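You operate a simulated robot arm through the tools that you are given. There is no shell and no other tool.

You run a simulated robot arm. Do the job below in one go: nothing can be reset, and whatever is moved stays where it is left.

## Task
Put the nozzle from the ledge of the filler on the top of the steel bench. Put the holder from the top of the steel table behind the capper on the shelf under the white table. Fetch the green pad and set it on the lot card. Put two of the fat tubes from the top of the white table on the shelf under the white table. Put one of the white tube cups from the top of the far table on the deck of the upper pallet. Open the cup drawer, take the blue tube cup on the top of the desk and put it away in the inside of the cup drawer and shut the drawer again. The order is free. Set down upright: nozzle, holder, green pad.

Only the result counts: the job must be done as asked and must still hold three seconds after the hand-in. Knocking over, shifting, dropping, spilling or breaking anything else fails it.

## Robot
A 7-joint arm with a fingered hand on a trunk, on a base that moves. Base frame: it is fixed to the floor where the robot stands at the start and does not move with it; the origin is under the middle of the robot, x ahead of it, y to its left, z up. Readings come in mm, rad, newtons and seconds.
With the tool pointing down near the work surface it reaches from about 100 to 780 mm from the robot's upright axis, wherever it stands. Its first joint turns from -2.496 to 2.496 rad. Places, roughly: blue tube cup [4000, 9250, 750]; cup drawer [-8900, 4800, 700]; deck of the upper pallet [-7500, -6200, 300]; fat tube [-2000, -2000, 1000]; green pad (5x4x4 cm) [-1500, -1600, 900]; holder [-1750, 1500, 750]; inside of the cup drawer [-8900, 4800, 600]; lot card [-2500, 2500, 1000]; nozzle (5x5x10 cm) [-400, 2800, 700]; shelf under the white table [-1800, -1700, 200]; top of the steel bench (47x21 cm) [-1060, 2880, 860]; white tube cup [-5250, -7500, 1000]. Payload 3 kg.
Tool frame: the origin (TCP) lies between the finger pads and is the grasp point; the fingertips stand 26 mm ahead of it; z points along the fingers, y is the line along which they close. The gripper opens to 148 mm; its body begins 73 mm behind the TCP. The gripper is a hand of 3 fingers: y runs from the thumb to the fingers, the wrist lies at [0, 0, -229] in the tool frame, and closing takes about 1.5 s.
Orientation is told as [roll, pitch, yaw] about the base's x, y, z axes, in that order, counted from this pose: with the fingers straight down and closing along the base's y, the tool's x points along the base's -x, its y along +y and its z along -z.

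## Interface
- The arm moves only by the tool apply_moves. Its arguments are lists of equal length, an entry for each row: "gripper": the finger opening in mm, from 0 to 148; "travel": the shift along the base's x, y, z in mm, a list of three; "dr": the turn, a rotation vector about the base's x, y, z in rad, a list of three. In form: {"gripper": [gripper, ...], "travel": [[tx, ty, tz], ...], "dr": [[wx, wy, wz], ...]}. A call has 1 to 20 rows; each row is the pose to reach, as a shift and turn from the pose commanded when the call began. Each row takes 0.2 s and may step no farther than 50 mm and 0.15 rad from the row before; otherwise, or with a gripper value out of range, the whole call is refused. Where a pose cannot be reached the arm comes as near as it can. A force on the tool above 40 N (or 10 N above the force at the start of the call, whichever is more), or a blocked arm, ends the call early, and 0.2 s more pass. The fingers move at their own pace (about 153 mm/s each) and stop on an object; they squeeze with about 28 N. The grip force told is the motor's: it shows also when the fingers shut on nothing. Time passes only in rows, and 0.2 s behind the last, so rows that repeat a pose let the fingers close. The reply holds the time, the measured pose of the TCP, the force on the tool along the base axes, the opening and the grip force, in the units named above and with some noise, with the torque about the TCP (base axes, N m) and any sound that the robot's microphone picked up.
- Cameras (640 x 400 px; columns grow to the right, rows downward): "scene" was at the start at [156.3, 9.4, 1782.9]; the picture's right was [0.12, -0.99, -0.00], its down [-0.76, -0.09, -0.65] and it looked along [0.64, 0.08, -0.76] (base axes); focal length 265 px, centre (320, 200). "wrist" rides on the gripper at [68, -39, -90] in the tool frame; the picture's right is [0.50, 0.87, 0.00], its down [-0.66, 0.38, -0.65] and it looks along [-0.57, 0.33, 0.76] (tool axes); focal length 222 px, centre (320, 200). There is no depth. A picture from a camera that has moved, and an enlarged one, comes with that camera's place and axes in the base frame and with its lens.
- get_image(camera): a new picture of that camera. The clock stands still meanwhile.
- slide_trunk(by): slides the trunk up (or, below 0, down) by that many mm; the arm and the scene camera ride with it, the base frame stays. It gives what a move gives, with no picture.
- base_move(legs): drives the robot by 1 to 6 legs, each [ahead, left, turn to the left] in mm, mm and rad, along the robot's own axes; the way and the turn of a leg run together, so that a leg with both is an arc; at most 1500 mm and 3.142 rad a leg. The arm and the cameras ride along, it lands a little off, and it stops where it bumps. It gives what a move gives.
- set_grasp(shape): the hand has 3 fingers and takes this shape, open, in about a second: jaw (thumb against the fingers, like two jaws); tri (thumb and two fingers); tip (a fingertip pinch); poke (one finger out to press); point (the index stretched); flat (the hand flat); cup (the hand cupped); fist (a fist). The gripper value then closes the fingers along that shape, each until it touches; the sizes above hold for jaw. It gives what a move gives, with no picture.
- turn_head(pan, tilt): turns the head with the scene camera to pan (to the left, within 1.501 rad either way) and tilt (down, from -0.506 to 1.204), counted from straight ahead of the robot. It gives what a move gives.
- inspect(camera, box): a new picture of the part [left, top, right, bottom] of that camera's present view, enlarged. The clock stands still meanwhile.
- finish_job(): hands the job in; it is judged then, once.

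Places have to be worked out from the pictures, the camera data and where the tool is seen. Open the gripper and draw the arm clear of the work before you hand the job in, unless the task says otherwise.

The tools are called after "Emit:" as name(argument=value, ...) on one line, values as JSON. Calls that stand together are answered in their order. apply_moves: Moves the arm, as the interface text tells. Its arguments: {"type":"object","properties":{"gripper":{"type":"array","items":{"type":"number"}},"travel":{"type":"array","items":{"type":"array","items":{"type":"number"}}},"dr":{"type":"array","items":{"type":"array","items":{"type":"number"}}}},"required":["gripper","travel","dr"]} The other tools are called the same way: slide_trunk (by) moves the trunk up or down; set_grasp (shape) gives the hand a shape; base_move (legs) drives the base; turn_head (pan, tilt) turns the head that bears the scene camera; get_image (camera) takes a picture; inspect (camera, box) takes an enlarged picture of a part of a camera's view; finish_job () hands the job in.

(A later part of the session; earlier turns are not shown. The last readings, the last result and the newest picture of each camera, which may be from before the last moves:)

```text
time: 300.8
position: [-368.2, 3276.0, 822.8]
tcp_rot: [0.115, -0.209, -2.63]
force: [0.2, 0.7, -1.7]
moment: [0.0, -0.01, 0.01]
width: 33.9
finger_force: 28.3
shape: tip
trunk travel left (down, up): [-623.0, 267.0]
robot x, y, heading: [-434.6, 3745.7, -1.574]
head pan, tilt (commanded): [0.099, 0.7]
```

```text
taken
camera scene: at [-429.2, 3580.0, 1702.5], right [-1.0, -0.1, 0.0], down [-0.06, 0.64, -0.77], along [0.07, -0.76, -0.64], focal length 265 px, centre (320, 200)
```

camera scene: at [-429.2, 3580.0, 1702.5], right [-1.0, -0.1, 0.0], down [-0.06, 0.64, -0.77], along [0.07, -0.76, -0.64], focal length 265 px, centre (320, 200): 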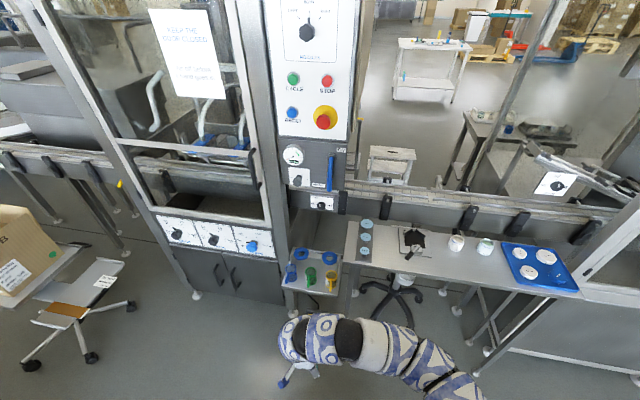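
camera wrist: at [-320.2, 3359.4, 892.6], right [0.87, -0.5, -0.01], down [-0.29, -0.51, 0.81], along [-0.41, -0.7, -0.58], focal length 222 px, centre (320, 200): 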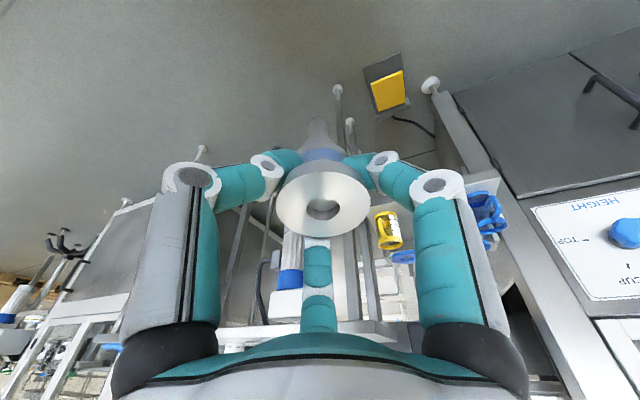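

I zoom in the wrist camera to judge the nozzle's tilt in the hand.

Emit:
inspect(camera="wrist", box=[240, 90, 400, 250])

Emit:
inspect(camera="scene", box=[340, 200, 600, 310])

```text
2.50 times, centred on (320, 170) of wrist
camera zoom: at [-320.2, 3359.4, 892.6], right [0.87, -0.5, -0.01], down [-0.29, -0.51, 0.81], along [-0.41, -0.7, -0.58], focal length 555 px, centre (320, 275)
```

zoom: 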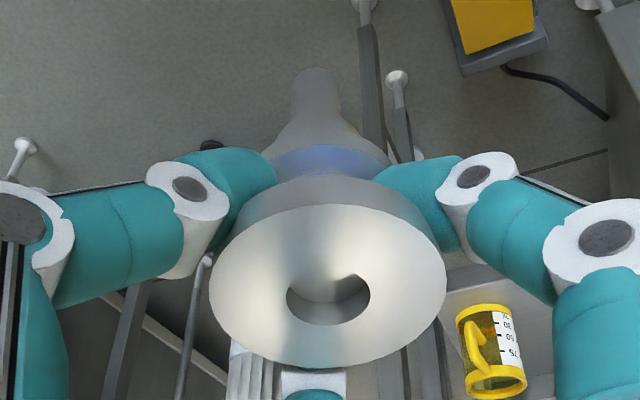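

```text
2.46 times, centred on (470, 255) of scene
camera zoom: at [-429.2, 3580.0, 1702.5], right [-1.0, -0.1, 0.0], down [-0.06, 0.64, -0.77], along [0.07, -0.76, -0.64], focal length 651 px, centre (-49, 65)
```

zoom: 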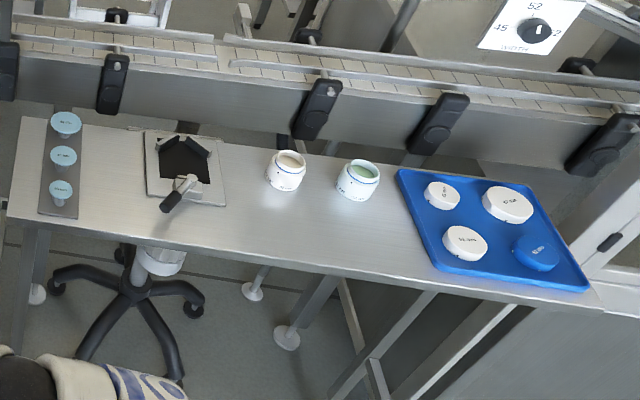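

I measure the nozzle's axis more carefully with stronger zooms of its head and its tube end.

Emit:
inspect(camera="wrist", box=[285, 105, 365, 165])

Emit:
inspect(camera="wrist", box=[265, 160, 385, 245])

```text
6.67 times, centred on (325, 135) of wrist
camera zoom: at [-320.2, 3359.4, 892.6], right [0.87, -0.5, -0.01], down [-0.29, -0.51, 0.81], along [-0.41, -0.7, -0.58], focal length 1481 px, centre (287, 633)
```

zoom: 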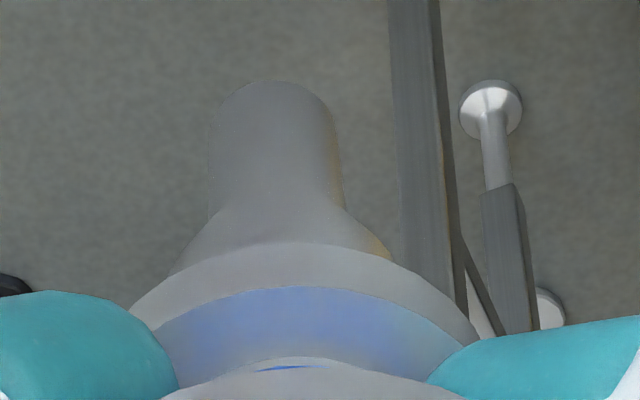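

```text
4.71 times, centred on (325, 202) of wrist
camera zoom: at [-320.2, 3359.4, 892.6], right [0.87, -0.5, -0.01], down [-0.29, -0.51, 0.81], along [-0.41, -0.7, -0.58], focal length 1045 px, centre (296, 188)
```

zoom: 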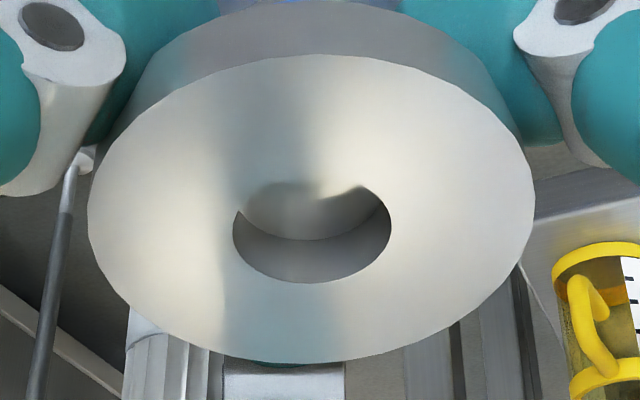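

The nozzle has aligned itself nearly with the hand's axis (leaning about 12°). I rotate the hand so that the nozzle's axis becomes vertical and re-measure.

Emit:
apply_moves(gripper=[30, 30, 30], travel=[[0, 0, 20], [0, 0, 40], [0, 0, 60]], dr=[[0.08, -0.07, 0], [0.155, -0.138, 0], [0.155, -0.138, 0]])

Emit:
inspect(camera="wrist", box=[240, 90, 400, 250])

```text
time: 301.6
position: [-367.8, 3275.7, 883.3]
tcp_rot: [0.048, -0.011, -2.622]
force: [0.9, 0.1, -1.2]
moment: [0.03, 0.0, 0.02]
width: 33.8
finger_force: 27.9
shape: tip
trunk travel left (down, up): [-623.0, 267.0]
robot x, y, heading: [-434.3, 3739.9, -1.572]
head pan, tilt (commanded): [0.099, 0.7]
```

```text
2.50 times, centred on (320, 170) of wrist
camera zoom: at [-331.0, 3347.0, 970.7], right [0.87, -0.5, 0.04], down [-0.39, -0.62, 0.68], along [-0.32, -0.6, -0.73], focal length 555 px, centre (320, 275)
```

zoom: 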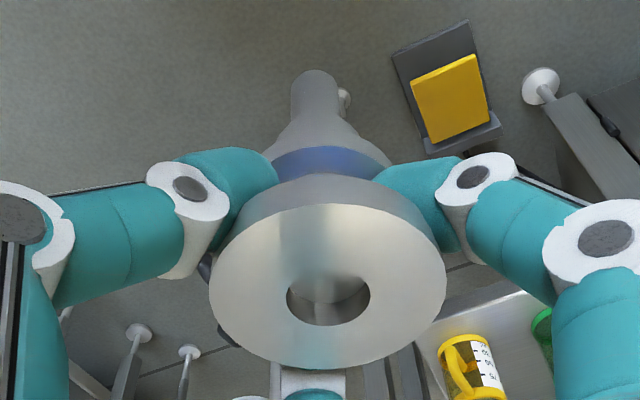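

I also try the head camera to check the nozzle's verticality from outside.

Emit:
turn_head(pan=0.15, tilt=1.1)

Emit:
get_image(camera="scene")

```text
time: 302.4
position: [-369.6, 3275.9, 882.5]
tcp_rot: [0.048, -0.013, -2.619]
force: [0.2, -0.5, -1.7]
moment: [-0.01, 0.01, 0.03]
width: 33.8
finger_force: 27.7
shape: tip
trunk travel left (down, up): [-623.0, 267.0]
robot x, y, heading: [-438.2, 3745.2, -1.573]
head pan, tilt (commanded): [0.15, 1.1]
```

```text
taken
camera scene: at [-428.2, 3601.4, 1672.5], right [-0.99, -0.15, 0.0], down [-0.13, 0.88, -0.45], along [0.07, -0.45, -0.89], focal length 265 px, centre (320, 200)
```

scene: 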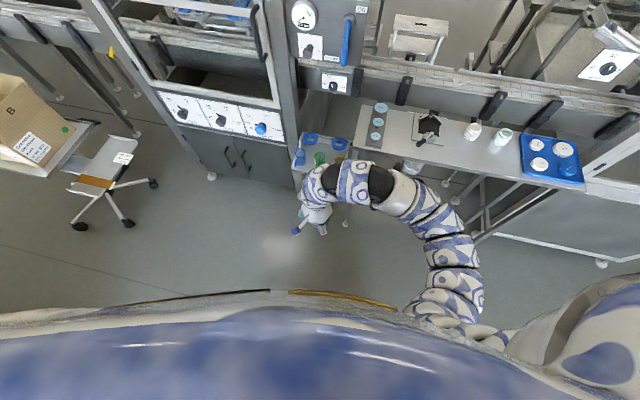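

Not visible from there, so I will use contact readings later. I raise the trunk to carry the nozzle high and drive to the steel bench's free spot near (−965, 2920).

Emit:
slide_trunk(by=250)

Emit:
base_move(legs=[[0, -560, 0], [200, 0, 0]])

Emit:
turn_head(pan=0.1, tilt=0.9)

Emit:
get_image(camera="scene")

Emit:
get_image(camera="wrist")

```text
time: 305.0
position: [-368.8, 3274.5, 1132.6]
tcp_rot: [0.049, -0.012, -2.62]
force: [0.3, 0.3, -1.5]
moment: [0.01, 0.02, -0.01]
width: 33.8
finger_force: 27.7
shape: tip
trunk travel left (down, up): [-873.0, 17.0]
robot x, y, heading: [-435.1, 3742.8, -1.571]
head pan, tilt (commanded): [0.15, 1.1]
```

```text
time: 309.4
position: [-922.9, 3074.6, 1131.5]
tcp_rot: [0.049, -0.012, -2.617]
force: [-0.5, -0.7, -2.3]
moment: [-0.01, 0.01, 0.0]
width: 33.7
finger_force: 28.0
shape: tip
trunk travel left (down, up): [-873.0, 17.0]
robot x, y, heading: [-990.5, 3546.3, -1.57]
head pan, tilt (commanded): [0.15, 1.1]
```

```text
time: 310.1
position: [-923.5, 3075.6, 1133.9]
tcp_rot: [0.049, -0.013, -2.618]
force: [-0.4, 0.4, -1.8]
moment: [0.0, 0.02, -0.03]
width: 34.0
finger_force: 28.5
shape: tip
trunk travel left (down, up): [-873.0, 17.0]
robot x, y, heading: [-992.0, 3542.5, -1.568]
head pan, tilt (commanded): [0.099, 0.901]
```

```text
taken
camera scene: at [-985.2, 3389.4, 1936.2], right [-0.99, -0.1, 0.0], down [-0.08, 0.78, -0.62], along [0.06, -0.62, -0.78], focal length 265 px, centre (320, 200)
```

scene: 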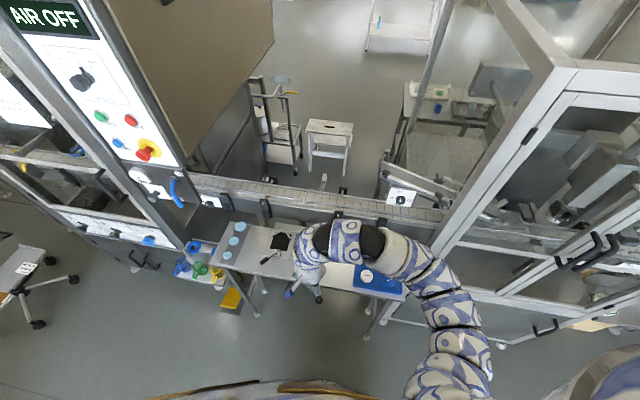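

```text
taken
camera wrist: at [-885.8, 3147.7, 1220.2], right [0.87, -0.5, 0.04], down [-0.39, -0.62, 0.68], along [-0.32, -0.6, -0.73], focal length 222 px, centre (320, 200)
```

wrist: 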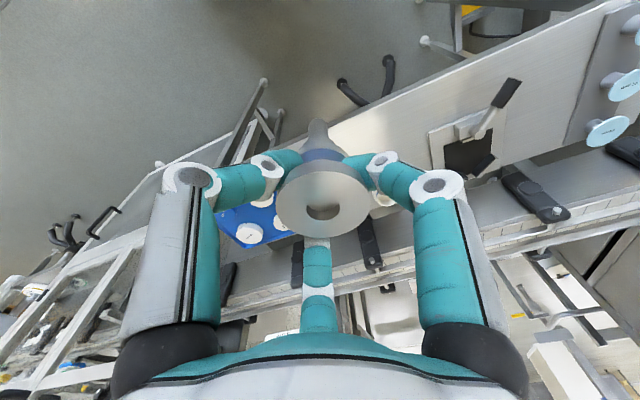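

The nozzle's image line points to the nadir, so it hangs vertical within about a degree. I move over the free spot near (−965, 2922) and come down part way.

Emit:
apply_moves(gripper=[30, 30, 30, 30, 30, 30, 30], travel=[[-14, -45, 0], [-28, -90, 0], [-38, -130, -10], [-42, -153, -30], [-42, -153, -60], [-42, -153, -90], [-42, -153, -120]], dr=[[0, 0, 0], [0, 0, 0], [0, 0, 0], [0, 0, 0], [0, 0, 0], [0, 0, 0], [0, 0, 0]])

Emit:
get_image(camera="wrist")

Emit:
inspect(camera="scene", box=[220, 190, 460, 340])

```text
time: 311.7
position: [-965.6, 2922.5, 1013.7]
tcp_rot: [0.047, -0.014, -2.618]
force: [0.6, -0.6, -1.3]
moment: [0.0, -0.02, 0.01]
width: 33.8
finger_force: 27.8
shape: tip
trunk travel left (down, up): [-873.0, 17.0]
robot x, y, heading: [-991.9, 3544.0, -1.568]
head pan, tilt (commanded): [0.099, 0.901]
```

```text
taken
camera wrist: at [-928.0, 2995.2, 1100.2], right [0.87, -0.5, 0.04], down [-0.39, -0.62, 0.68], along [-0.32, -0.6, -0.73], focal length 222 px, centre (320, 200)
```

wrist: 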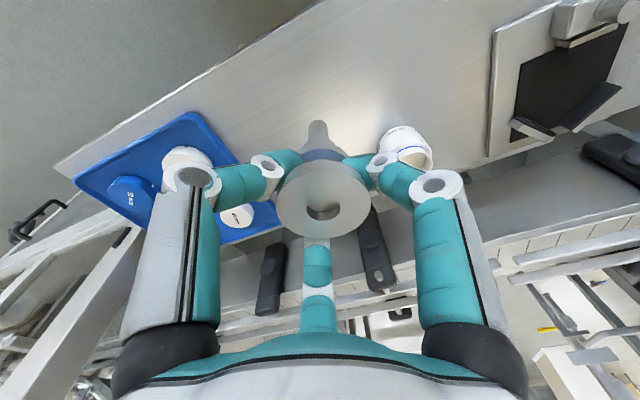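

```text
2.67 times, centred on (340, 265) of scene
camera zoom: at [-985.3, 3389.3, 1936.2], right [-0.99, -0.1, 0.0], down [-0.08, 0.78, -0.62], along [0.06, -0.62, -0.78], focal length 706 px, centre (267, 27)
```

zoom: 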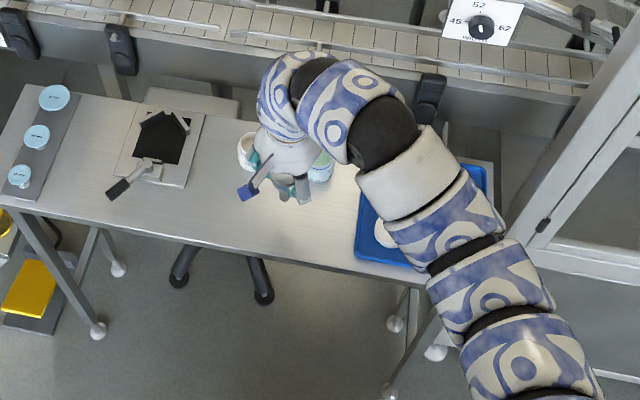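

The spot is clear; jars are behind. I lower in small steps until contact.

Emit:
apply_moves(gripper=[30, 30, 30, 30, 30], travel=[[0, 4, -10], [0, 4, -20], [0, 4, -30], [0, 4, -36], [0, 4, -40]], dr=[[0, 0, 0], [0, 0, 0], [0, 0, 0], [0, 0, 0], [0, 0, 0]])

Emit:
get_image(camera="wrist")

```text
time: 312.9
position: [-964.3, 2927.1, 973.6]
tcp_rot: [0.049, -0.012, -2.616]
force: [0.6, -0.1, -1.6]
moment: [-0.01, 0.03, 0.01]
width: 34.1
finger_force: 28.5
shape: tip
trunk travel left (down, up): [-873.0, 17.0]
robot x, y, heading: [-992.3, 3543.8, -1.573]
head pan, tilt (commanded): [0.099, 0.901]
```

```text
taken
camera wrist: at [-928.0, 2998.5, 1060.5], right [0.87, -0.5, 0.04], down [-0.39, -0.62, 0.68], along [-0.32, -0.6, -0.73], focal length 222 px, centre (320, 200)
```

wrist: 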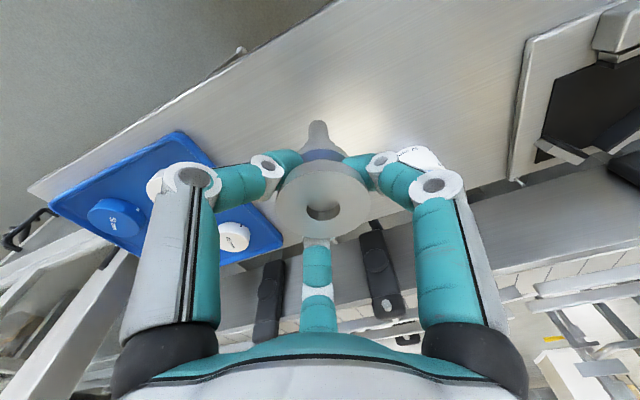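

Emit:
apply_moves(gripper=[30, 30, 30, 30, 30], travel=[[0, 0, -3], [0, 0, -6], [0, 0, -8], [0, 0, -10], [0, 0, -12]], dr=[[0, 0, 0], [0, 0, 0], [0, 0, 0], [0, 0, 0], [0, 0, 0]])

```text
time: 314.1
position: [-965.1, 2928.2, 962.6]
tcp_rot: [0.049, -0.014, -2.617]
force: [0.1, 0.0, -1.9]
moment: [-0.02, -0.04, 0.02]
width: 33.9
finger_force: 28.0
shape: tip
trunk travel left (down, up): [-873.0, 17.0]
robot x, y, heading: [-989.7, 3542.8, -1.567]
head pan, tilt (commanded): [0.099, 0.901]
```

No contact yet at z ≈ 962.6; I go on in 1.5 mm steps.

Emit:
apply_moves(gripper=[30, 30, 30, 30], travel=[[0, 0, -1.5], [0, 0, -3], [0, 0, -4.5], [0, 0, -6]], dr=[[0, 0, 0], [0, 0, 0], [0, 0, 0], [0, 0, 0]])

Emit:
inspect(camera="wrist", box=[240, 90, 400, 190])

```text
time: 315.1
position: [-965.9, 2927.4, 954.1]
tcp_rot: [0.049, -0.012, -2.617]
force: [0.5, 0.2, -1.5]
moment: [-0.01, -0.01, -0.02]
width: 33.5
finger_force: 27.9
shape: tip
trunk travel left (down, up): [-873.0, 17.0]
robot x, y, heading: [-990.5, 3544.5, -1.569]
head pan, tilt (commanded): [0.099, 0.901]
```

```text
4.00 times, centred on (320, 140) of wrist
camera zoom: at [-928.3, 2998.7, 1042.0], right [0.87, -0.5, 0.04], down [-0.39, -0.62, 0.68], along [-0.32, -0.6, -0.73], focal length 888 px, centre (320, 440)
```

zoom: 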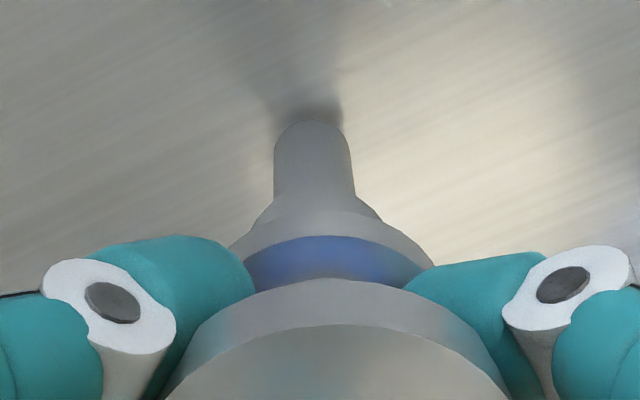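

The tube end's reflection nearly meets it – a few mm to go. I continue with 1 mm steps.

Emit:
apply_moves(gripper=[30, 30, 30], travel=[[0, 0, -1], [0, 0, -2], [0, 0, -3]], dr=[[0, 0, 0], [0, 0, 0], [0, 0, 0]])

Emit:
apply_moves(gripper=[30, 30], travel=[[0, 0, -1], [0, 0, -2]], dr=[[0, 0, 0], [0, 0, 0]])

```text
time: 315.9
position: [-964.2, 2927.9, 952.7]
tcp_rot: [0.049, -0.012, -2.619]
force: [-0.2, -0.2, -1.5]
moment: [0.04, -0.01, 0.03]
width: 33.7
finger_force: 27.8
shape: tip
trunk travel left (down, up): [-873.0, 17.0]
robot x, y, heading: [-992.2, 3540.9, -1.569]
head pan, tilt (commanded): [0.099, 0.901]
```

```text
time: 316.5
position: [-966.3, 2927.7, 950.2]
tcp_rot: [0.049, -0.012, -2.617]
force: [0.3, -0.2, -1.4]
moment: [-0.01, 0.01, -0.02]
width: 33.7
finger_force: 28.4
shape: tip
trunk travel left (down, up): [-873.0, 17.0]
robot x, y, heading: [-991.4, 3545.8, -1.571]
head pan, tilt (commanded): [0.099, 0.901]
```

Emit:
apply_moves(gripper=[30, 30], travel=[[0, 0, -1], [0, 0, -2]], dr=[[0, 0, 0], [0, 0, 0]])

Emit:
inspect(camera="wrist", box=[280, 90, 360, 140])

```text
time: 317.1
position: [-964.5, 2927.3, 950.1]
tcp_rot: [0.05, -0.012, -2.619]
force: [-0.3, 1.6, 12.6]
moment: [0.14, 0.1, 0.02]
width: 34.2
finger_force: 28.1
shape: tip
trunk travel left (down, up): [-873.0, 17.0]
robot x, y, heading: [-990.8, 3543.8, -1.572]
head pan, tilt (commanded): [0.099, 0.901]
```

```text
8.00 times, centred on (320, 115) of wrist
camera zoom: at [-927.5, 2999.5, 1036.5], right [0.87, -0.5, 0.04], down [-0.39, -0.62, 0.68], along [-0.32, -0.6, -0.73], focal length 1777 px, centre (320, 880)
```

zoom: 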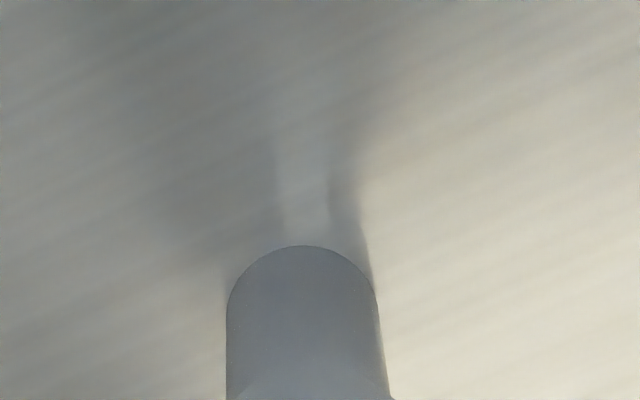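

Contact: about 14 N on the bench at z ≈ 950. I relieve most of the load and open the fingers evenly.

Emit:
apply_moves(gripper=[30, 30, 40, 50, 60, 70, 78, 78], travel=[[0, 0, 1], [0, 0, 1], [0, 0, 1], [0, 0, 1], [0, 0, 1], [0, 0, 1], [0, 0, 1], [0, 0, 1]], dr=[[0, 0, 0], [0, 0, 0], [0, 0, 0], [0, 0, 0], [0, 0, 0], [0, 0, 0], [0, 0, 0], [0, 0, 0]])

Emit:
get_image(camera="wrist")

```text
time: 318.9
position: [-965.7, 2927.9, 948.8]
tcp_rot: [0.048, -0.011, -2.62]
force: [1.3, -0.4, 0.9]
moment: [-0.01, 0.03, -0.02]
width: 77.3
finger_force: 0.1
shape: tip
trunk travel left (down, up): [-873.0, 17.0]
robot x, y, heading: [-991.9, 3548.0, -1.57]
head pan, tilt (commanded): [0.099, 0.901]
```

```text
taken
camera wrist: at [-928.1, 2998.6, 1036.1], right [0.87, -0.5, 0.04], down [-0.39, -0.62, 0.68], along [-0.32, -0.6, -0.73], focal length 222 px, centre (320, 200)
```

wrist: 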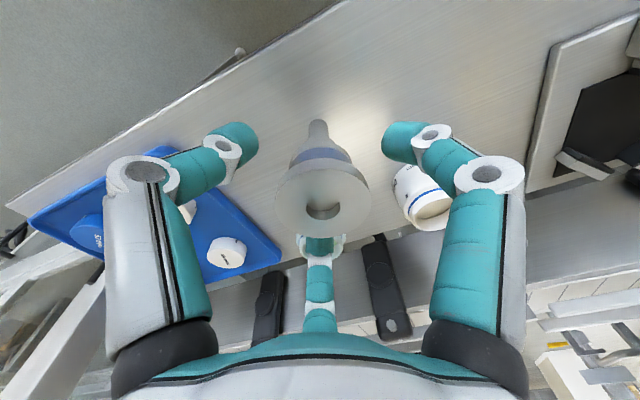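

The nozzle stands by itself. I rise straight up.

Emit:
apply_moves(gripper=[84, 84, 84, 84, 84, 84], travel=[[0, 0, 5], [0, 0, 15], [0, 0, 35], [0, 0, 70], [0, 0, 110], [0, 0, 140]], dr=[[0, 0, 0], [0, 0, 0], [0, 0, 0], [0, 0, 0], [0, 0, 0], [0, 0, 0]])

Emit:
get_image(camera="wrist")

```text
time: 320.3
position: [-966.4, 2929.6, 1088.2]
tcp_rot: [0.049, -0.012, -2.618]
force: [1.3, 0.0, 0.8]
moment: [0.03, 0.0, 0.01]
width: 83.8
finger_force: 0.1
shape: tip
trunk travel left (down, up): [-873.0, 17.0]
robot x, y, heading: [-989.6, 3546.8, -1.573]
head pan, tilt (commanded): [0.099, 0.901]
```

```text
taken
camera wrist: at [-929.1, 3000.7, 1176.9], right [0.87, -0.5, 0.04], down [-0.39, -0.62, 0.68], along [-0.32, -0.6, -0.73], focal length 222 px, centre (320, 200)
```

wrist: 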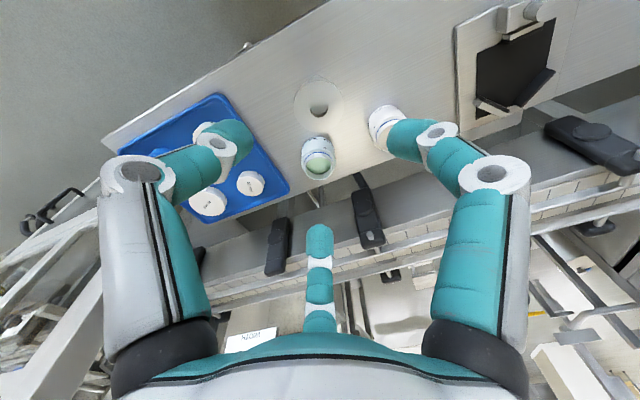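

The nozzle stands upright on the bench. I retract the arm, back off and verify from the head camera, then look toward the desk in the +x, +y direction.

Emit:
apply_moves(gripper=[84, 84, 84, 84], travel=[[0, 30, 10], [0, 60, 10], [0, 75, 10], [0, 80, 10]], dr=[[-0.012, 0, 0], [-0.025, 0, 0], [-0.04, 0, 0], [-0.05, 0, 0]])

Emit:
base_move(legs=[[-350, 0, 0]])

Emit:
turn_head(pan=0.1, tilt=0.8)

Emit:
inspect(camera="scene", box=[160, 120, 480, 320])

Emit:
base_move(legs=[[0, 0, 2.2]])

Emit:
turn_head(pan=0, tilt=0.25)

Emit:
get_image(camera="scene")

```text
time: 321.3
position: [-965.5, 3009.1, 1099.1]
tcp_rot: [0.092, -0.037, -2.617]
force: [0.0, 0.0, 0.0]
moment: [-0.02, 0.0, -0.02]
width: 83.5
finger_force: 0.1
shape: tip
trunk travel left (down, up): [-873.0, 17.0]
robot x, y, heading: [-990.9, 3544.4, -1.571]
head pan, tilt (commanded): [0.099, 0.901]
```

```text
time: 323.6
position: [-963.9, 3359.5, 1100.2]
tcp_rot: [0.092, -0.037, -2.617]
force: [0.5, 0.9, -0.1]
moment: [-0.01, 0.02, -0.01]
width: 83.8
finger_force: 0.0
shape: tip
trunk travel left (down, up): [-873.0, 17.0]
robot x, y, heading: [-989.3, 3898.6, -1.566]
head pan, tilt (commanded): [0.099, 0.901]
```

```text
time: 324.3
position: [-963.4, 3358.0, 1099.2]
tcp_rot: [0.091, -0.038, -2.617]
force: [-0.1, 0.3, -0.3]
moment: [-0.02, -0.01, 0.02]
width: 83.5
finger_force: 0.1
shape: tip
trunk travel left (down, up): [-873.0, 17.0]
robot x, y, heading: [-992.0, 3897.9, -1.569]
head pan, tilt (commanded): [0.099, 0.799]
```

```text
2.00 times, centred on (320, 220) of scene
camera zoom: at [-985.0, 3735.0, 1944.1], right [-0.99, -0.1, 0.0], down [-0.07, 0.71, -0.7], along [0.07, -0.69, -0.72], focal length 529 px, centre (320, 160)
```

zoom: 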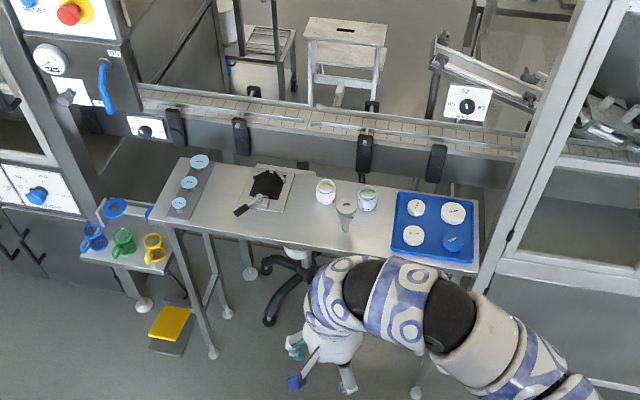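

```text
time: 329.9
position: [-574.3, 4230.5, 1098.7]
tcp_rot: [0.091, -0.035, -0.422]
force: [0.2, 1.4, 0.0]
moment: [0.02, -0.02, -0.01]
width: 83.8
finger_force: 0.0
shape: tip
trunk travel left (down, up): [-873.0, 17.0]
robot x, y, heading: [-994.7, 3894.5, 0.627]
head pan, tilt (commanded): [0.099, 0.799]
```

```text
time: 330.9
position: [-574.1, 4231.2, 1098.8]
tcp_rot: [0.092, -0.035, -0.422]
force: [0.5, -0.6, 0.6]
moment: [-0.01, 0.01, 0.02]
width: 83.5
finger_force: 0.0
shape: tip
trunk travel left (down, up): [-873.0, 17.0]
robot x, y, heading: [-992.5, 3896.5, 0.633]
head pan, tilt (commanded): [0.0, 0.25]
```

```text
taken
camera scene: at [-852.8, 3997.2, 1993.2], right [0.59, -0.81, 0.0], down [-0.2, -0.15, -0.97], along [0.79, 0.57, -0.25], focal length 265 px, centre (320, 200)
```

scene: 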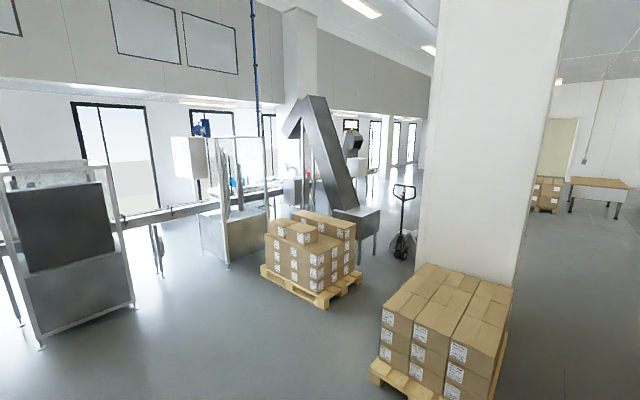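

The nozzle stands on the bench in the zoom. Now I look in the direction of the desk.

Emit:
inspect(camera="scene", box=[200, 120, 420, 260])

Emit:
turn_head(pan=0.8, tilt=0.25)

Emit:
get_image(camera="scene")

```text
2.86 times, centred on (310, 190) of scene
camera zoom: at [-852.8, 3997.2, 1993.2], right [0.59, -0.81, 0.0], down [-0.2, -0.15, -0.97], along [0.79, 0.57, -0.25], focal length 756 px, centre (349, 229)
```

zoom: 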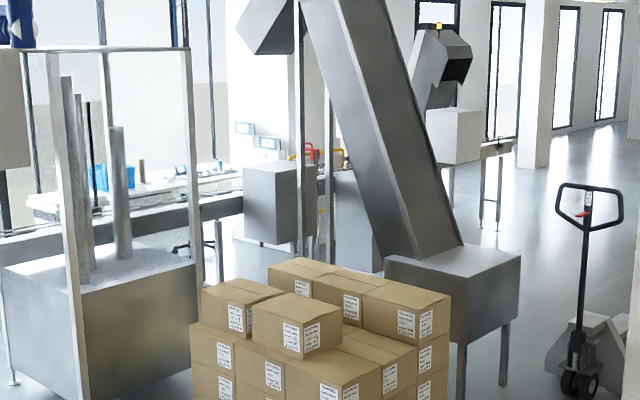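

```text
time: 332.0
position: [-574.1, 4231.2, 1099.0]
tcp_rot: [0.094, -0.037, -0.422]
force: [-1.3, 0.5, 0.7]
moment: [0.01, -0.02, 0.01]
width: 83.6
finger_force: 0.0
shape: tip
trunk travel left (down, up): [-873.0, 17.0]
robot x, y, heading: [-993.3, 3895.2, 0.629]
head pan, tilt (commanded): [0.799, 0.25]
```

```text
taken
camera scene: at [-914.9, 4034.9, 1993.3], right [0.99, -0.15, 0.0], down [-0.04, -0.24, -0.97], along [0.14, 0.96, -0.25], focal length 265 px, centre (320, 200)
```

scene: 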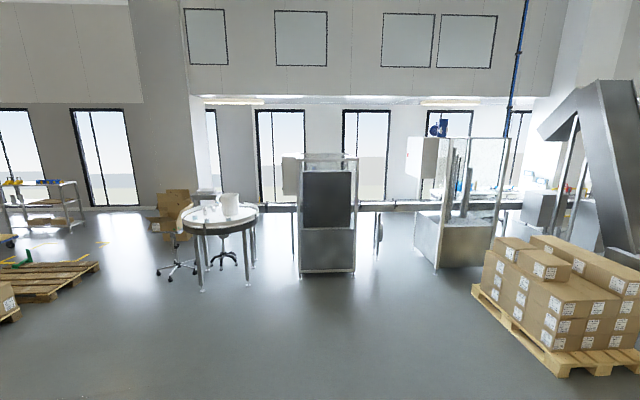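

The desk lies beyond the second line. I drive toward (200, 4900) for a better view of possible passages.

Emit:
base_move(legs=[[1400, 250, 0]])

Emit:
turn_head(pan=0.0, tilt=0.3)

Emit:
get_image(camera="scene")

Emit:
turn_head(pan=0.7, tilt=0.3)

Emit:
get_image(camera="scene")

Emit:
turn_head(pan=-0.7, tilt=0.3)

Emit:
get_image(camera="scene")

```text
time: 339.0
position: [424.1, 5232.4, 1098.9]
tcp_rot: [0.092, -0.035, -0.446]
force: [-0.6, -0.1, -1.4]
moment: [0.02, 0.01, -0.01]
width: 83.4
finger_force: 0.0
shape: tip
trunk travel left (down, up): [-873.0, 17.0]
robot x, y, heading: [-0.8, 4905.4, 0.604]
head pan, tilt (commanded): [0.799, 0.25]
```

```text
time: 340.2
position: [423.9, 5232.0, 1099.6]
tcp_rot: [0.092, -0.036, -0.445]
force: [-0.2, -0.2, -0.4]
moment: [0.02, 0.03, 0.03]
width: 83.7
finger_force: 0.0
shape: tip
trunk travel left (down, up): [-873.0, 17.0]
robot x, y, heading: [-1.5, 4907.7, 0.605]
head pan, tilt (commanded): [0.0, 0.3]
```

```text
taken
camera scene: at [140.5, 5004.3, 1988.5], right [0.57, -0.82, 0.0], down [-0.24, -0.17, -0.96], along [0.79, 0.54, -0.3], focal length 265 px, centre (320, 200)
```

scene: 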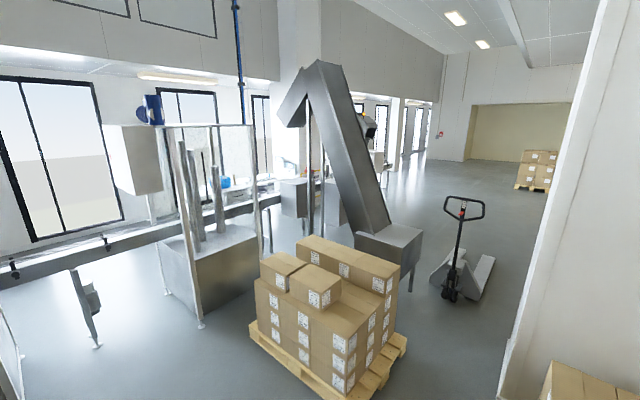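

```text
time: 341.2
position: [424.3, 5232.0, 1098.9]
tcp_rot: [0.092, -0.036, -0.445]
force: [0.9, 0.2, 0.1]
moment: [0.0, 0.01, 0.01]
width: 83.6
finger_force: 0.1
shape: tip
trunk travel left (down, up): [-873.0, 17.0]
robot x, y, heading: [-0.8, 4903.4, 0.598]
head pan, tilt (commanded): [0.7, 0.3]
```

```text
taken
camera scene: at [88.4, 5041.2, 1988.5], right [0.96, -0.27, 0.0], down [-0.08, -0.29, -0.96], along [0.25, 0.92, -0.3], focal length 265 px, centre (320, 200)
```

scene: 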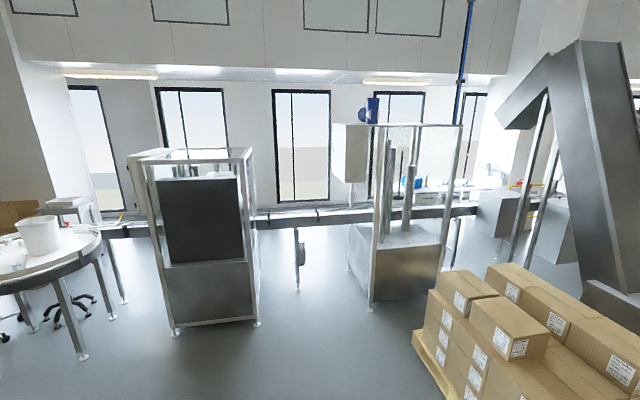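

```text
time: 342.8
position: [424.1, 5231.0, 1099.2]
tcp_rot: [0.092, -0.038, -0.445]
force: [-0.7, -0.3, 0.0]
moment: [-0.01, -0.01, 0.01]
width: 83.6
finger_force: 0.0
shape: tip
trunk travel left (down, up): [-873.0, 17.0]
robot x, y, heading: [-2.2, 4905.9, 0.598]
head pan, tilt (commanded): [-0.7, 0.3]
```

```text
taken
camera scene: at [156.6, 4942.3, 1988.5], right [-0.1, -1.0, 0.0], down [-0.29, 0.03, -0.96], along [0.95, -0.09, -0.3], focal length 265 px, centre (320, 200)
```

scene: 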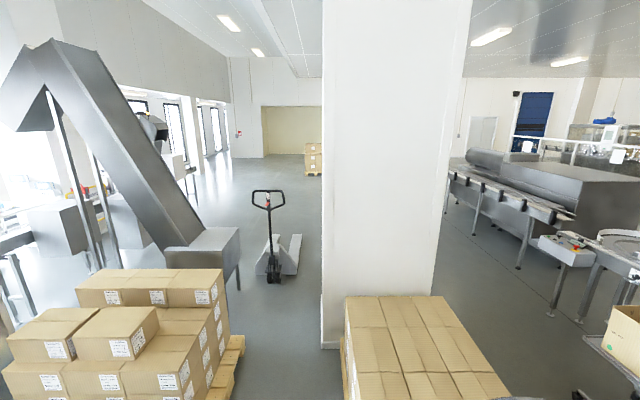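

The right-hand passage is cramped by pallets and a pallet jack; the left end of the second line looks more open. I turn and drive toward (−2900, 6500) to inspect it.

Emit:
base_move(legs=[[0, 0, 2.03], [1500, 0, 0], [1500, 0, 0]])

Emit:
turn_head(pan=-0.9, tilt=0.3)

Emit:
get_image(camera="scene")

Emit:
turn_head(pan=0.0, tilt=0.3)

Emit:
get_image(camera="scene")

```text
time: 361.8
position: [-3015.6, 6627.0, 1098.7]
tcp_rot: [0.092, -0.037, 1.571]
force: [-0.4, -0.3, 0.3]
moment: [0.02, 0.01, -0.01]
width: 83.6
finger_force: 0.0
shape: tip
trunk travel left (down, up): [-873.0, 17.0]
robot x, y, heading: [-2533.8, 6382.6, 2.624]
head pan, tilt (commanded): [-0.7, 0.3]
```

```text
time: 362.5
position: [-3017.8, 6627.5, 1099.4]
tcp_rot: [0.092, -0.037, 1.574]
force: [0.9, 0.1, -0.1]
moment: [0.01, -0.01, 0.01]
width: 83.5
finger_force: 0.1
shape: tip
trunk travel left (down, up): [-873.0, 17.0]
robot x, y, heading: [-2537.3, 6383.1, 2.62]
head pan, tilt (commanded): [-0.901, 0.3]
```

```text
taken
camera scene: at [-2622.0, 6516.0, 1988.5], right [0.99, 0.15, 0.0], down [0.04, -0.29, -0.96], along [-0.14, 0.94, -0.3], focal length 265 px, centre (320, 200)
```

scene: 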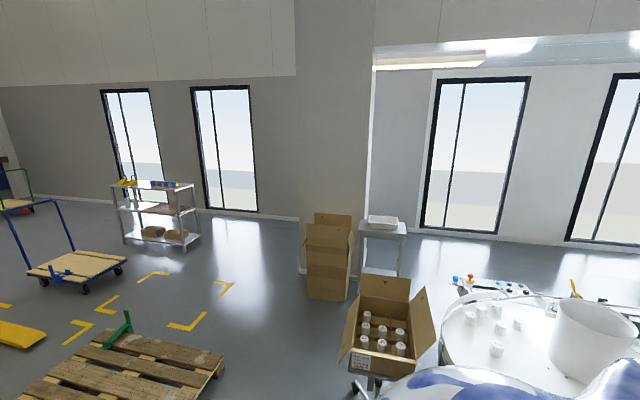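

```text
time: 363.7
position: [-3016.5, 6626.0, 1099.4]
tcp_rot: [0.093, -0.036, 1.572]
force: [0.2, -0.3, 0.5]
moment: [0.01, -0.01, -0.02]
width: 83.6
finger_force: 0.1
shape: tip
trunk travel left (down, up): [-873.0, 17.0]
robot x, y, heading: [-2539.2, 6379.3, 2.625]
head pan, tilt (commanded): [0.0, 0.3]
```

```text
taken
camera scene: at [-2688.9, 6470.2, 1988.5], right [0.5, 0.87, 0.0], down [0.26, -0.15, -0.96], along [-0.83, 0.48, -0.3], focal length 265 px, centre (320, 200)
```

scene: 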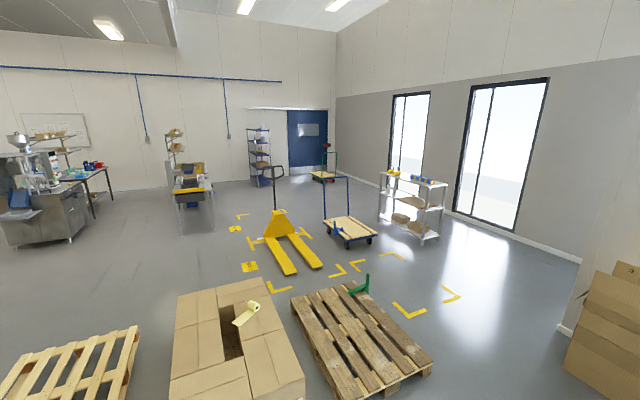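

The operator side of the second line lies beyond it; there is a passage between the pallet (x < −3600) and the chair with a jar box (x > −2650). I raise the hand a bit and go through it facing +y.

Emit:
apply_moves(gripper=[84, 84], travel=[[-10, 5, 30], [-20, 10, 60]], dr=[[0, 0, 0], [0, 0, 0]])

Emit:
base_move(legs=[[0, 0, -1.053], [900, 680, 0]])

Emit:
turn_head(pan=-0.6, tilt=0.5)

Emit:
get_image(camera="scene")

Emit:
turn_head(pan=0.3, tilt=0.8)

Emit:
get_image(camera="scene")

```text
time: 364.3
position: [-3038.1, 6636.0, 1163.0]
tcp_rot: [0.094, -0.037, 1.571]
force: [-0.2, -0.4, -0.2]
moment: [0.02, 0.02, -0.01]
width: 83.7
finger_force: 0.0
shape: tip
trunk travel left (down, up): [-873.0, 17.0]
robot x, y, heading: [-2535.4, 6383.3, 2.62]
head pan, tilt (commanded): [0.0, 0.3]
```

```text
time: 372.8
position: [-3216.5, 7865.9, 1162.6]
tcp_rot: [0.094, -0.038, 0.5]
force: [1.2, 0.9, 0.5]
moment: [-0.01, 0.01, 0.0]
width: 83.4
finger_force: 0.1
shape: tip
trunk travel left (down, up): [-873.0, 17.0]
robot x, y, heading: [-3199.0, 7307.2, 1.544]
head pan, tilt (commanded): [0.0, 0.3]
```

```text
time: 373.8
position: [-3216.5, 7867.2, 1162.5]
tcp_rot: [0.093, -0.038, 0.501]
force: [0.2, -1.3, -0.5]
moment: [0.0, -0.02, 0.01]
width: 83.5
finger_force: 0.0
shape: tip
trunk travel left (down, up): [-873.0, 17.0]
robot x, y, heading: [-3199.8, 7306.1, 1.553]
head pan, tilt (commanded): [-0.6, 0.499]
```

```text
taken
camera scene: at [-3146.0, 7461.3, 1970.1], right [0.81, -0.58, 0.0], down [-0.28, -0.39, -0.88], along [0.51, 0.71, -0.48], focal length 265 px, centre (320, 200)
```

scene: 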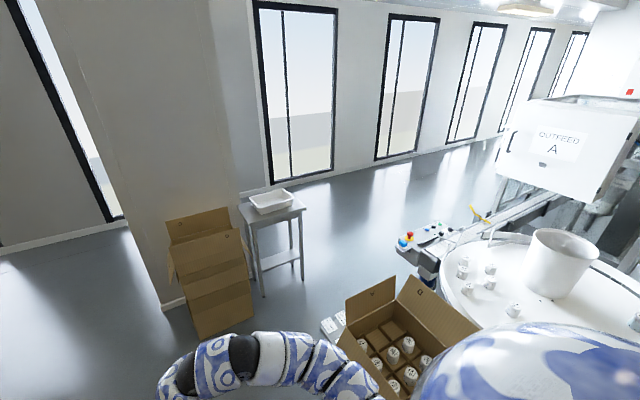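

```text
time: 375.0
position: [-3217.4, 7867.6, 1160.4]
tcp_rot: [0.093, -0.036, 0.501]
force: [0.3, 0.2, -0.1]
moment: [-0.03, -0.01, 0.0]
width: 83.5
finger_force: 0.1
shape: tip
trunk travel left (down, up): [-873.0, 17.0]
robot x, y, heading: [-3197.8, 7304.8, 1.551]
head pan, tilt (commanded): [0.3, 0.799]
```

```text
taken
camera scene: at [-3221.1, 7465.0, 1944.2], right [0.96, 0.27, 0.0], down [0.2, -0.69, -0.7], along [-0.19, 0.67, -0.72], focal length 265 px, centre (320, 200)
```

scene: 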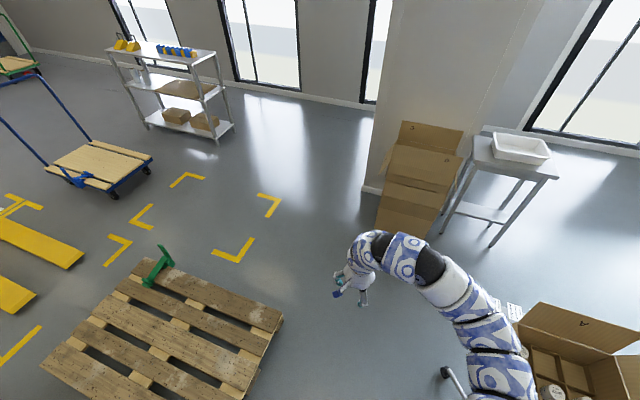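

I continue ahead past the chair, then turn to face +x and slip between the carton stack (y > 9070) and the conveyor panel (y < 8300).

Emit:
base_move(legs=[[1150, 0, 0.02], [0, 0, -1.571]])

Emit:
turn_head(pan=0.0, tilt=0.5)

Emit:
get_image(camera="scene")

```text
time: 384.7
position: [-2626.0, 8493.5, 1161.1]
tcp_rot: [0.091, -0.038, -1.056]
force: [0.3, 0.7, -0.1]
moment: [-0.01, 0.04, -0.02]
width: 83.6
finger_force: 0.1
shape: tip
trunk travel left (down, up): [-873.0, 17.0]
robot x, y, heading: [-3184.4, 8472.1, -0.014]
head pan, tilt (commanded): [0.3, 0.799]
```

```text
time: 385.5
position: [-2625.5, 8494.9, 1162.4]
tcp_rot: [0.093, -0.036, -1.056]
force: [-0.7, 0.9, 0.7]
moment: [-0.02, 0.02, -0.03]
width: 83.6
finger_force: 0.1
shape: tip
trunk travel left (down, up): [-873.0, 17.0]
robot x, y, heading: [-3187.2, 8470.9, -0.01]
head pan, tilt (commanded): [0.0, 0.499]
```

```text
taken
camera scene: at [-3014.8, 8467.9, 1970.1], right [-0.01, -1.0, 0.0], down [-0.48, 0.0, -0.88], along [0.88, -0.01, -0.48], focal length 265 px, centre (320, 200)
```

scene: 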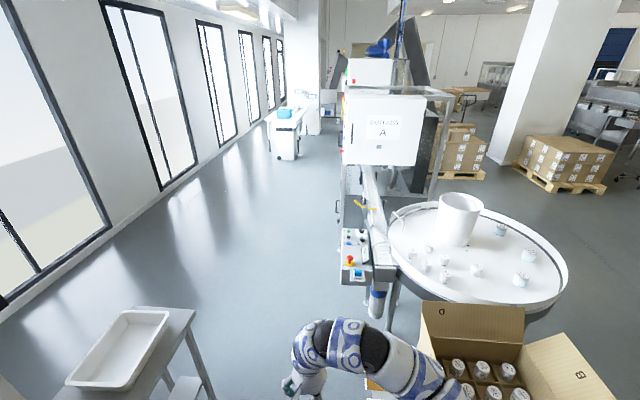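

The corridor ahead is free to the desk in the distance. I drive forward at y ≈ 8700 in stages.

Emit:
base_move(legs=[[600, 235, 0.012], [1500, 0, 0], [900, 150, 0]])

Emit:
get_image(camera="scene")

```text
time: 400.4
position: [332.8, 8907.4, 1161.4]
tcp_rot: [0.091, -0.036, -1.057]
force: [-0.7, 0.2, -0.3]
moment: [-0.01, 0.03, 0.0]
width: 83.6
finger_force: 0.3
shape: tip
trunk travel left (down, up): [-873.0, 17.0]
robot x, y, heading: [-226.8, 8881.8, -0.01]
head pan, tilt (commanded): [0.0, 0.499]
```

```text
taken
camera scene: at [-55.8, 8881.2, 1970.1], right [-0.01, -1.0, 0.0], down [-0.48, 0.0, -0.88], along [0.88, -0.01, -0.48], focal length 265 px, centre (320, 200)
```

scene: 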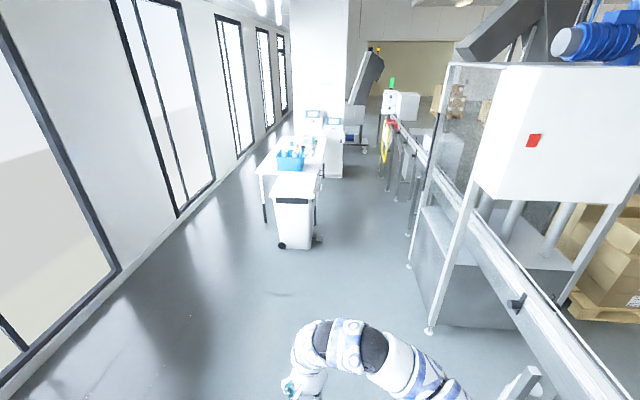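

I see the desk ahead with a bin before it; the aisle between desk (y ≈ 8900) and line (y ≈ 7880) is about 1 m wide. I drive along y ≈ 8400.

Emit:
base_move(legs=[[1400, -420, 0.01], [1100, -40, 0]])

Emit:
turn_head(pan=0.35, tilt=0.5)

Emit:
get_image(camera="scene")

Emit:
turn_head(pan=-0.2, tilt=0.5)

Emit:
get_image(camera="scene")

```text
time: 412.8
position: [2827.2, 8563.8, 1162.2]
tcp_rot: [0.093, -0.036, -0.995]
force: [-0.1, -0.6, 0.1]
moment: [0.02, 0.0, -0.02]
width: 83.7
finger_force: 0.0
shape: tip
trunk travel left (down, up): [-873.0, 17.0]
robot x, y, heading: [2270.7, 8503.8, 0.048]
head pan, tilt (commanded): [0.0, 0.499]
```

```text
time: 413.6
position: [2825.5, 8563.4, 1161.5]
tcp_rot: [0.092, -0.039, -0.998]
force: [0.6, -0.1, -0.8]
moment: [-0.02, -0.01, -0.01]
width: 83.8
finger_force: 0.1
shape: tip
trunk travel left (down, up): [-873.0, 17.0]
robot x, y, heading: [2269.0, 8506.8, 0.056]
head pan, tilt (commanded): [0.351, 0.499]
```

```text
taken
camera scene: at [2432.1, 8544.4, 1970.1], right [0.39, -0.92, 0.0], down [-0.44, -0.19, -0.88], along [0.81, 0.34, -0.48], focal length 265 px, centre (320, 200)
```

scene: 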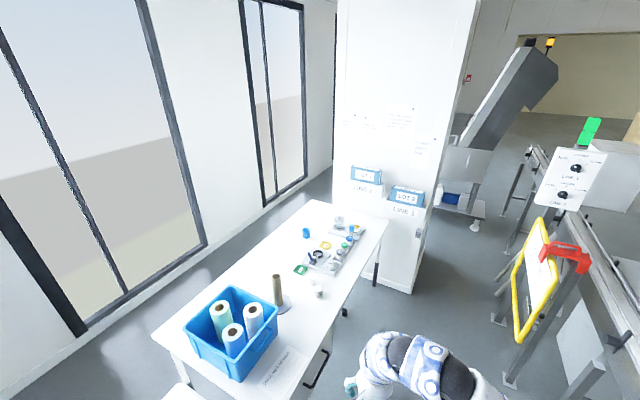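

```text
time: 414.6
position: [2826.3, 8561.8, 1160.8]
tcp_rot: [0.092, -0.037, -0.996]
force: [0.1, 0.9, -0.1]
moment: [0.02, -0.02, 0.03]
width: 83.5
finger_force: 0.0
shape: tip
trunk travel left (down, up): [-873.0, 17.0]
robot x, y, heading: [2268.7, 8505.6, 0.056]
head pan, tilt (commanded): [-0.201, 0.499]
```

```text
taken
camera scene: at [2438.2, 8495.4, 1970.1], right [-0.15, -0.99, 0.0], down [-0.47, 0.07, -0.88], along [0.87, -0.13, -0.48], focal length 265 px, centre (320, 200)
```

scene: 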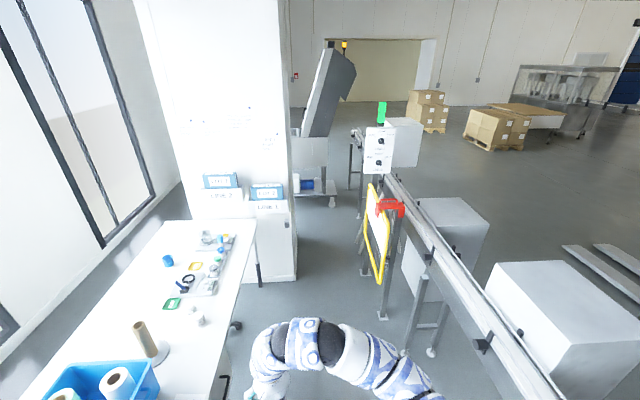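

I see a small blue cylinder on the desk; I zoom in to identify the blue tube cup.

Emit:
inspect(camera="scene", box=[120, 210, 280, 340])

Emit:
turn_head(pan=0.35, tilt=0.5)

Emit:
inspect(camera="scene", box=[250, 200, 390, 310])

```text
3.08 times, centred on (200, 275) of scene
camera zoom: at [2438.2, 8495.4, 1970.1], right [-0.15, -0.99, 0.0], down [-0.47, 0.07, -0.88], along [0.87, -0.13, -0.48], focal length 814 px, centre (689, -31)
```

zoom: 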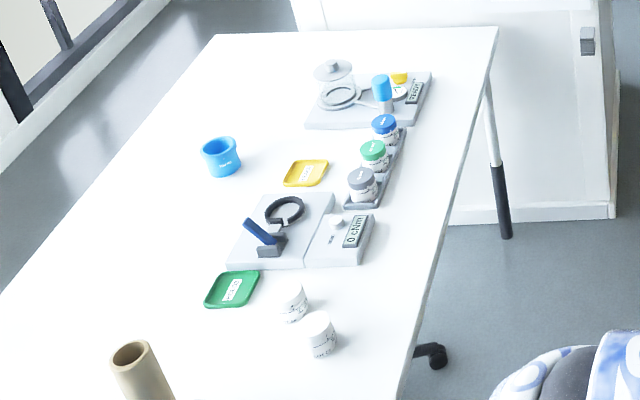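

```text
time: 415.6
position: [2826.3, 8562.6, 1162.3]
tcp_rot: [0.093, -0.037, -0.999]
force: [0.6, 0.2, 0.2]
moment: [-0.03, 0.02, -0.01]
width: 83.9
finger_force: 0.1
shape: tip
trunk travel left (down, up): [-873.0, 17.0]
robot x, y, heading: [2270.4, 8505.0, 0.051]
head pan, tilt (commanded): [0.351, 0.499]
```

```text
3.64 times, centred on (320, 255) of scene
camera zoom: at [2432.0, 8544.4, 1970.1], right [0.39, -0.92, 0.0], down [-0.44, -0.19, -0.88], along [0.81, 0.34, -0.48], focal length 962 px, centre (320, 0)
```

zoom: 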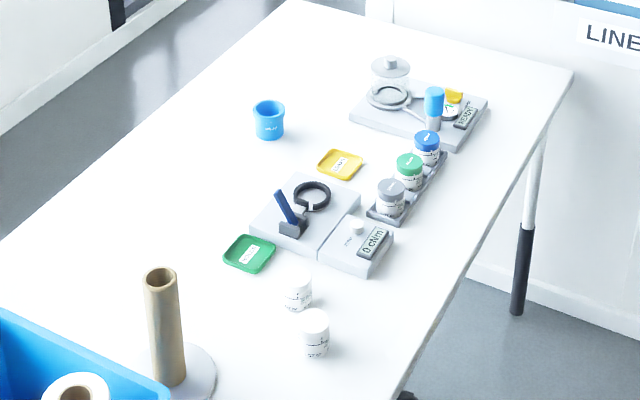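

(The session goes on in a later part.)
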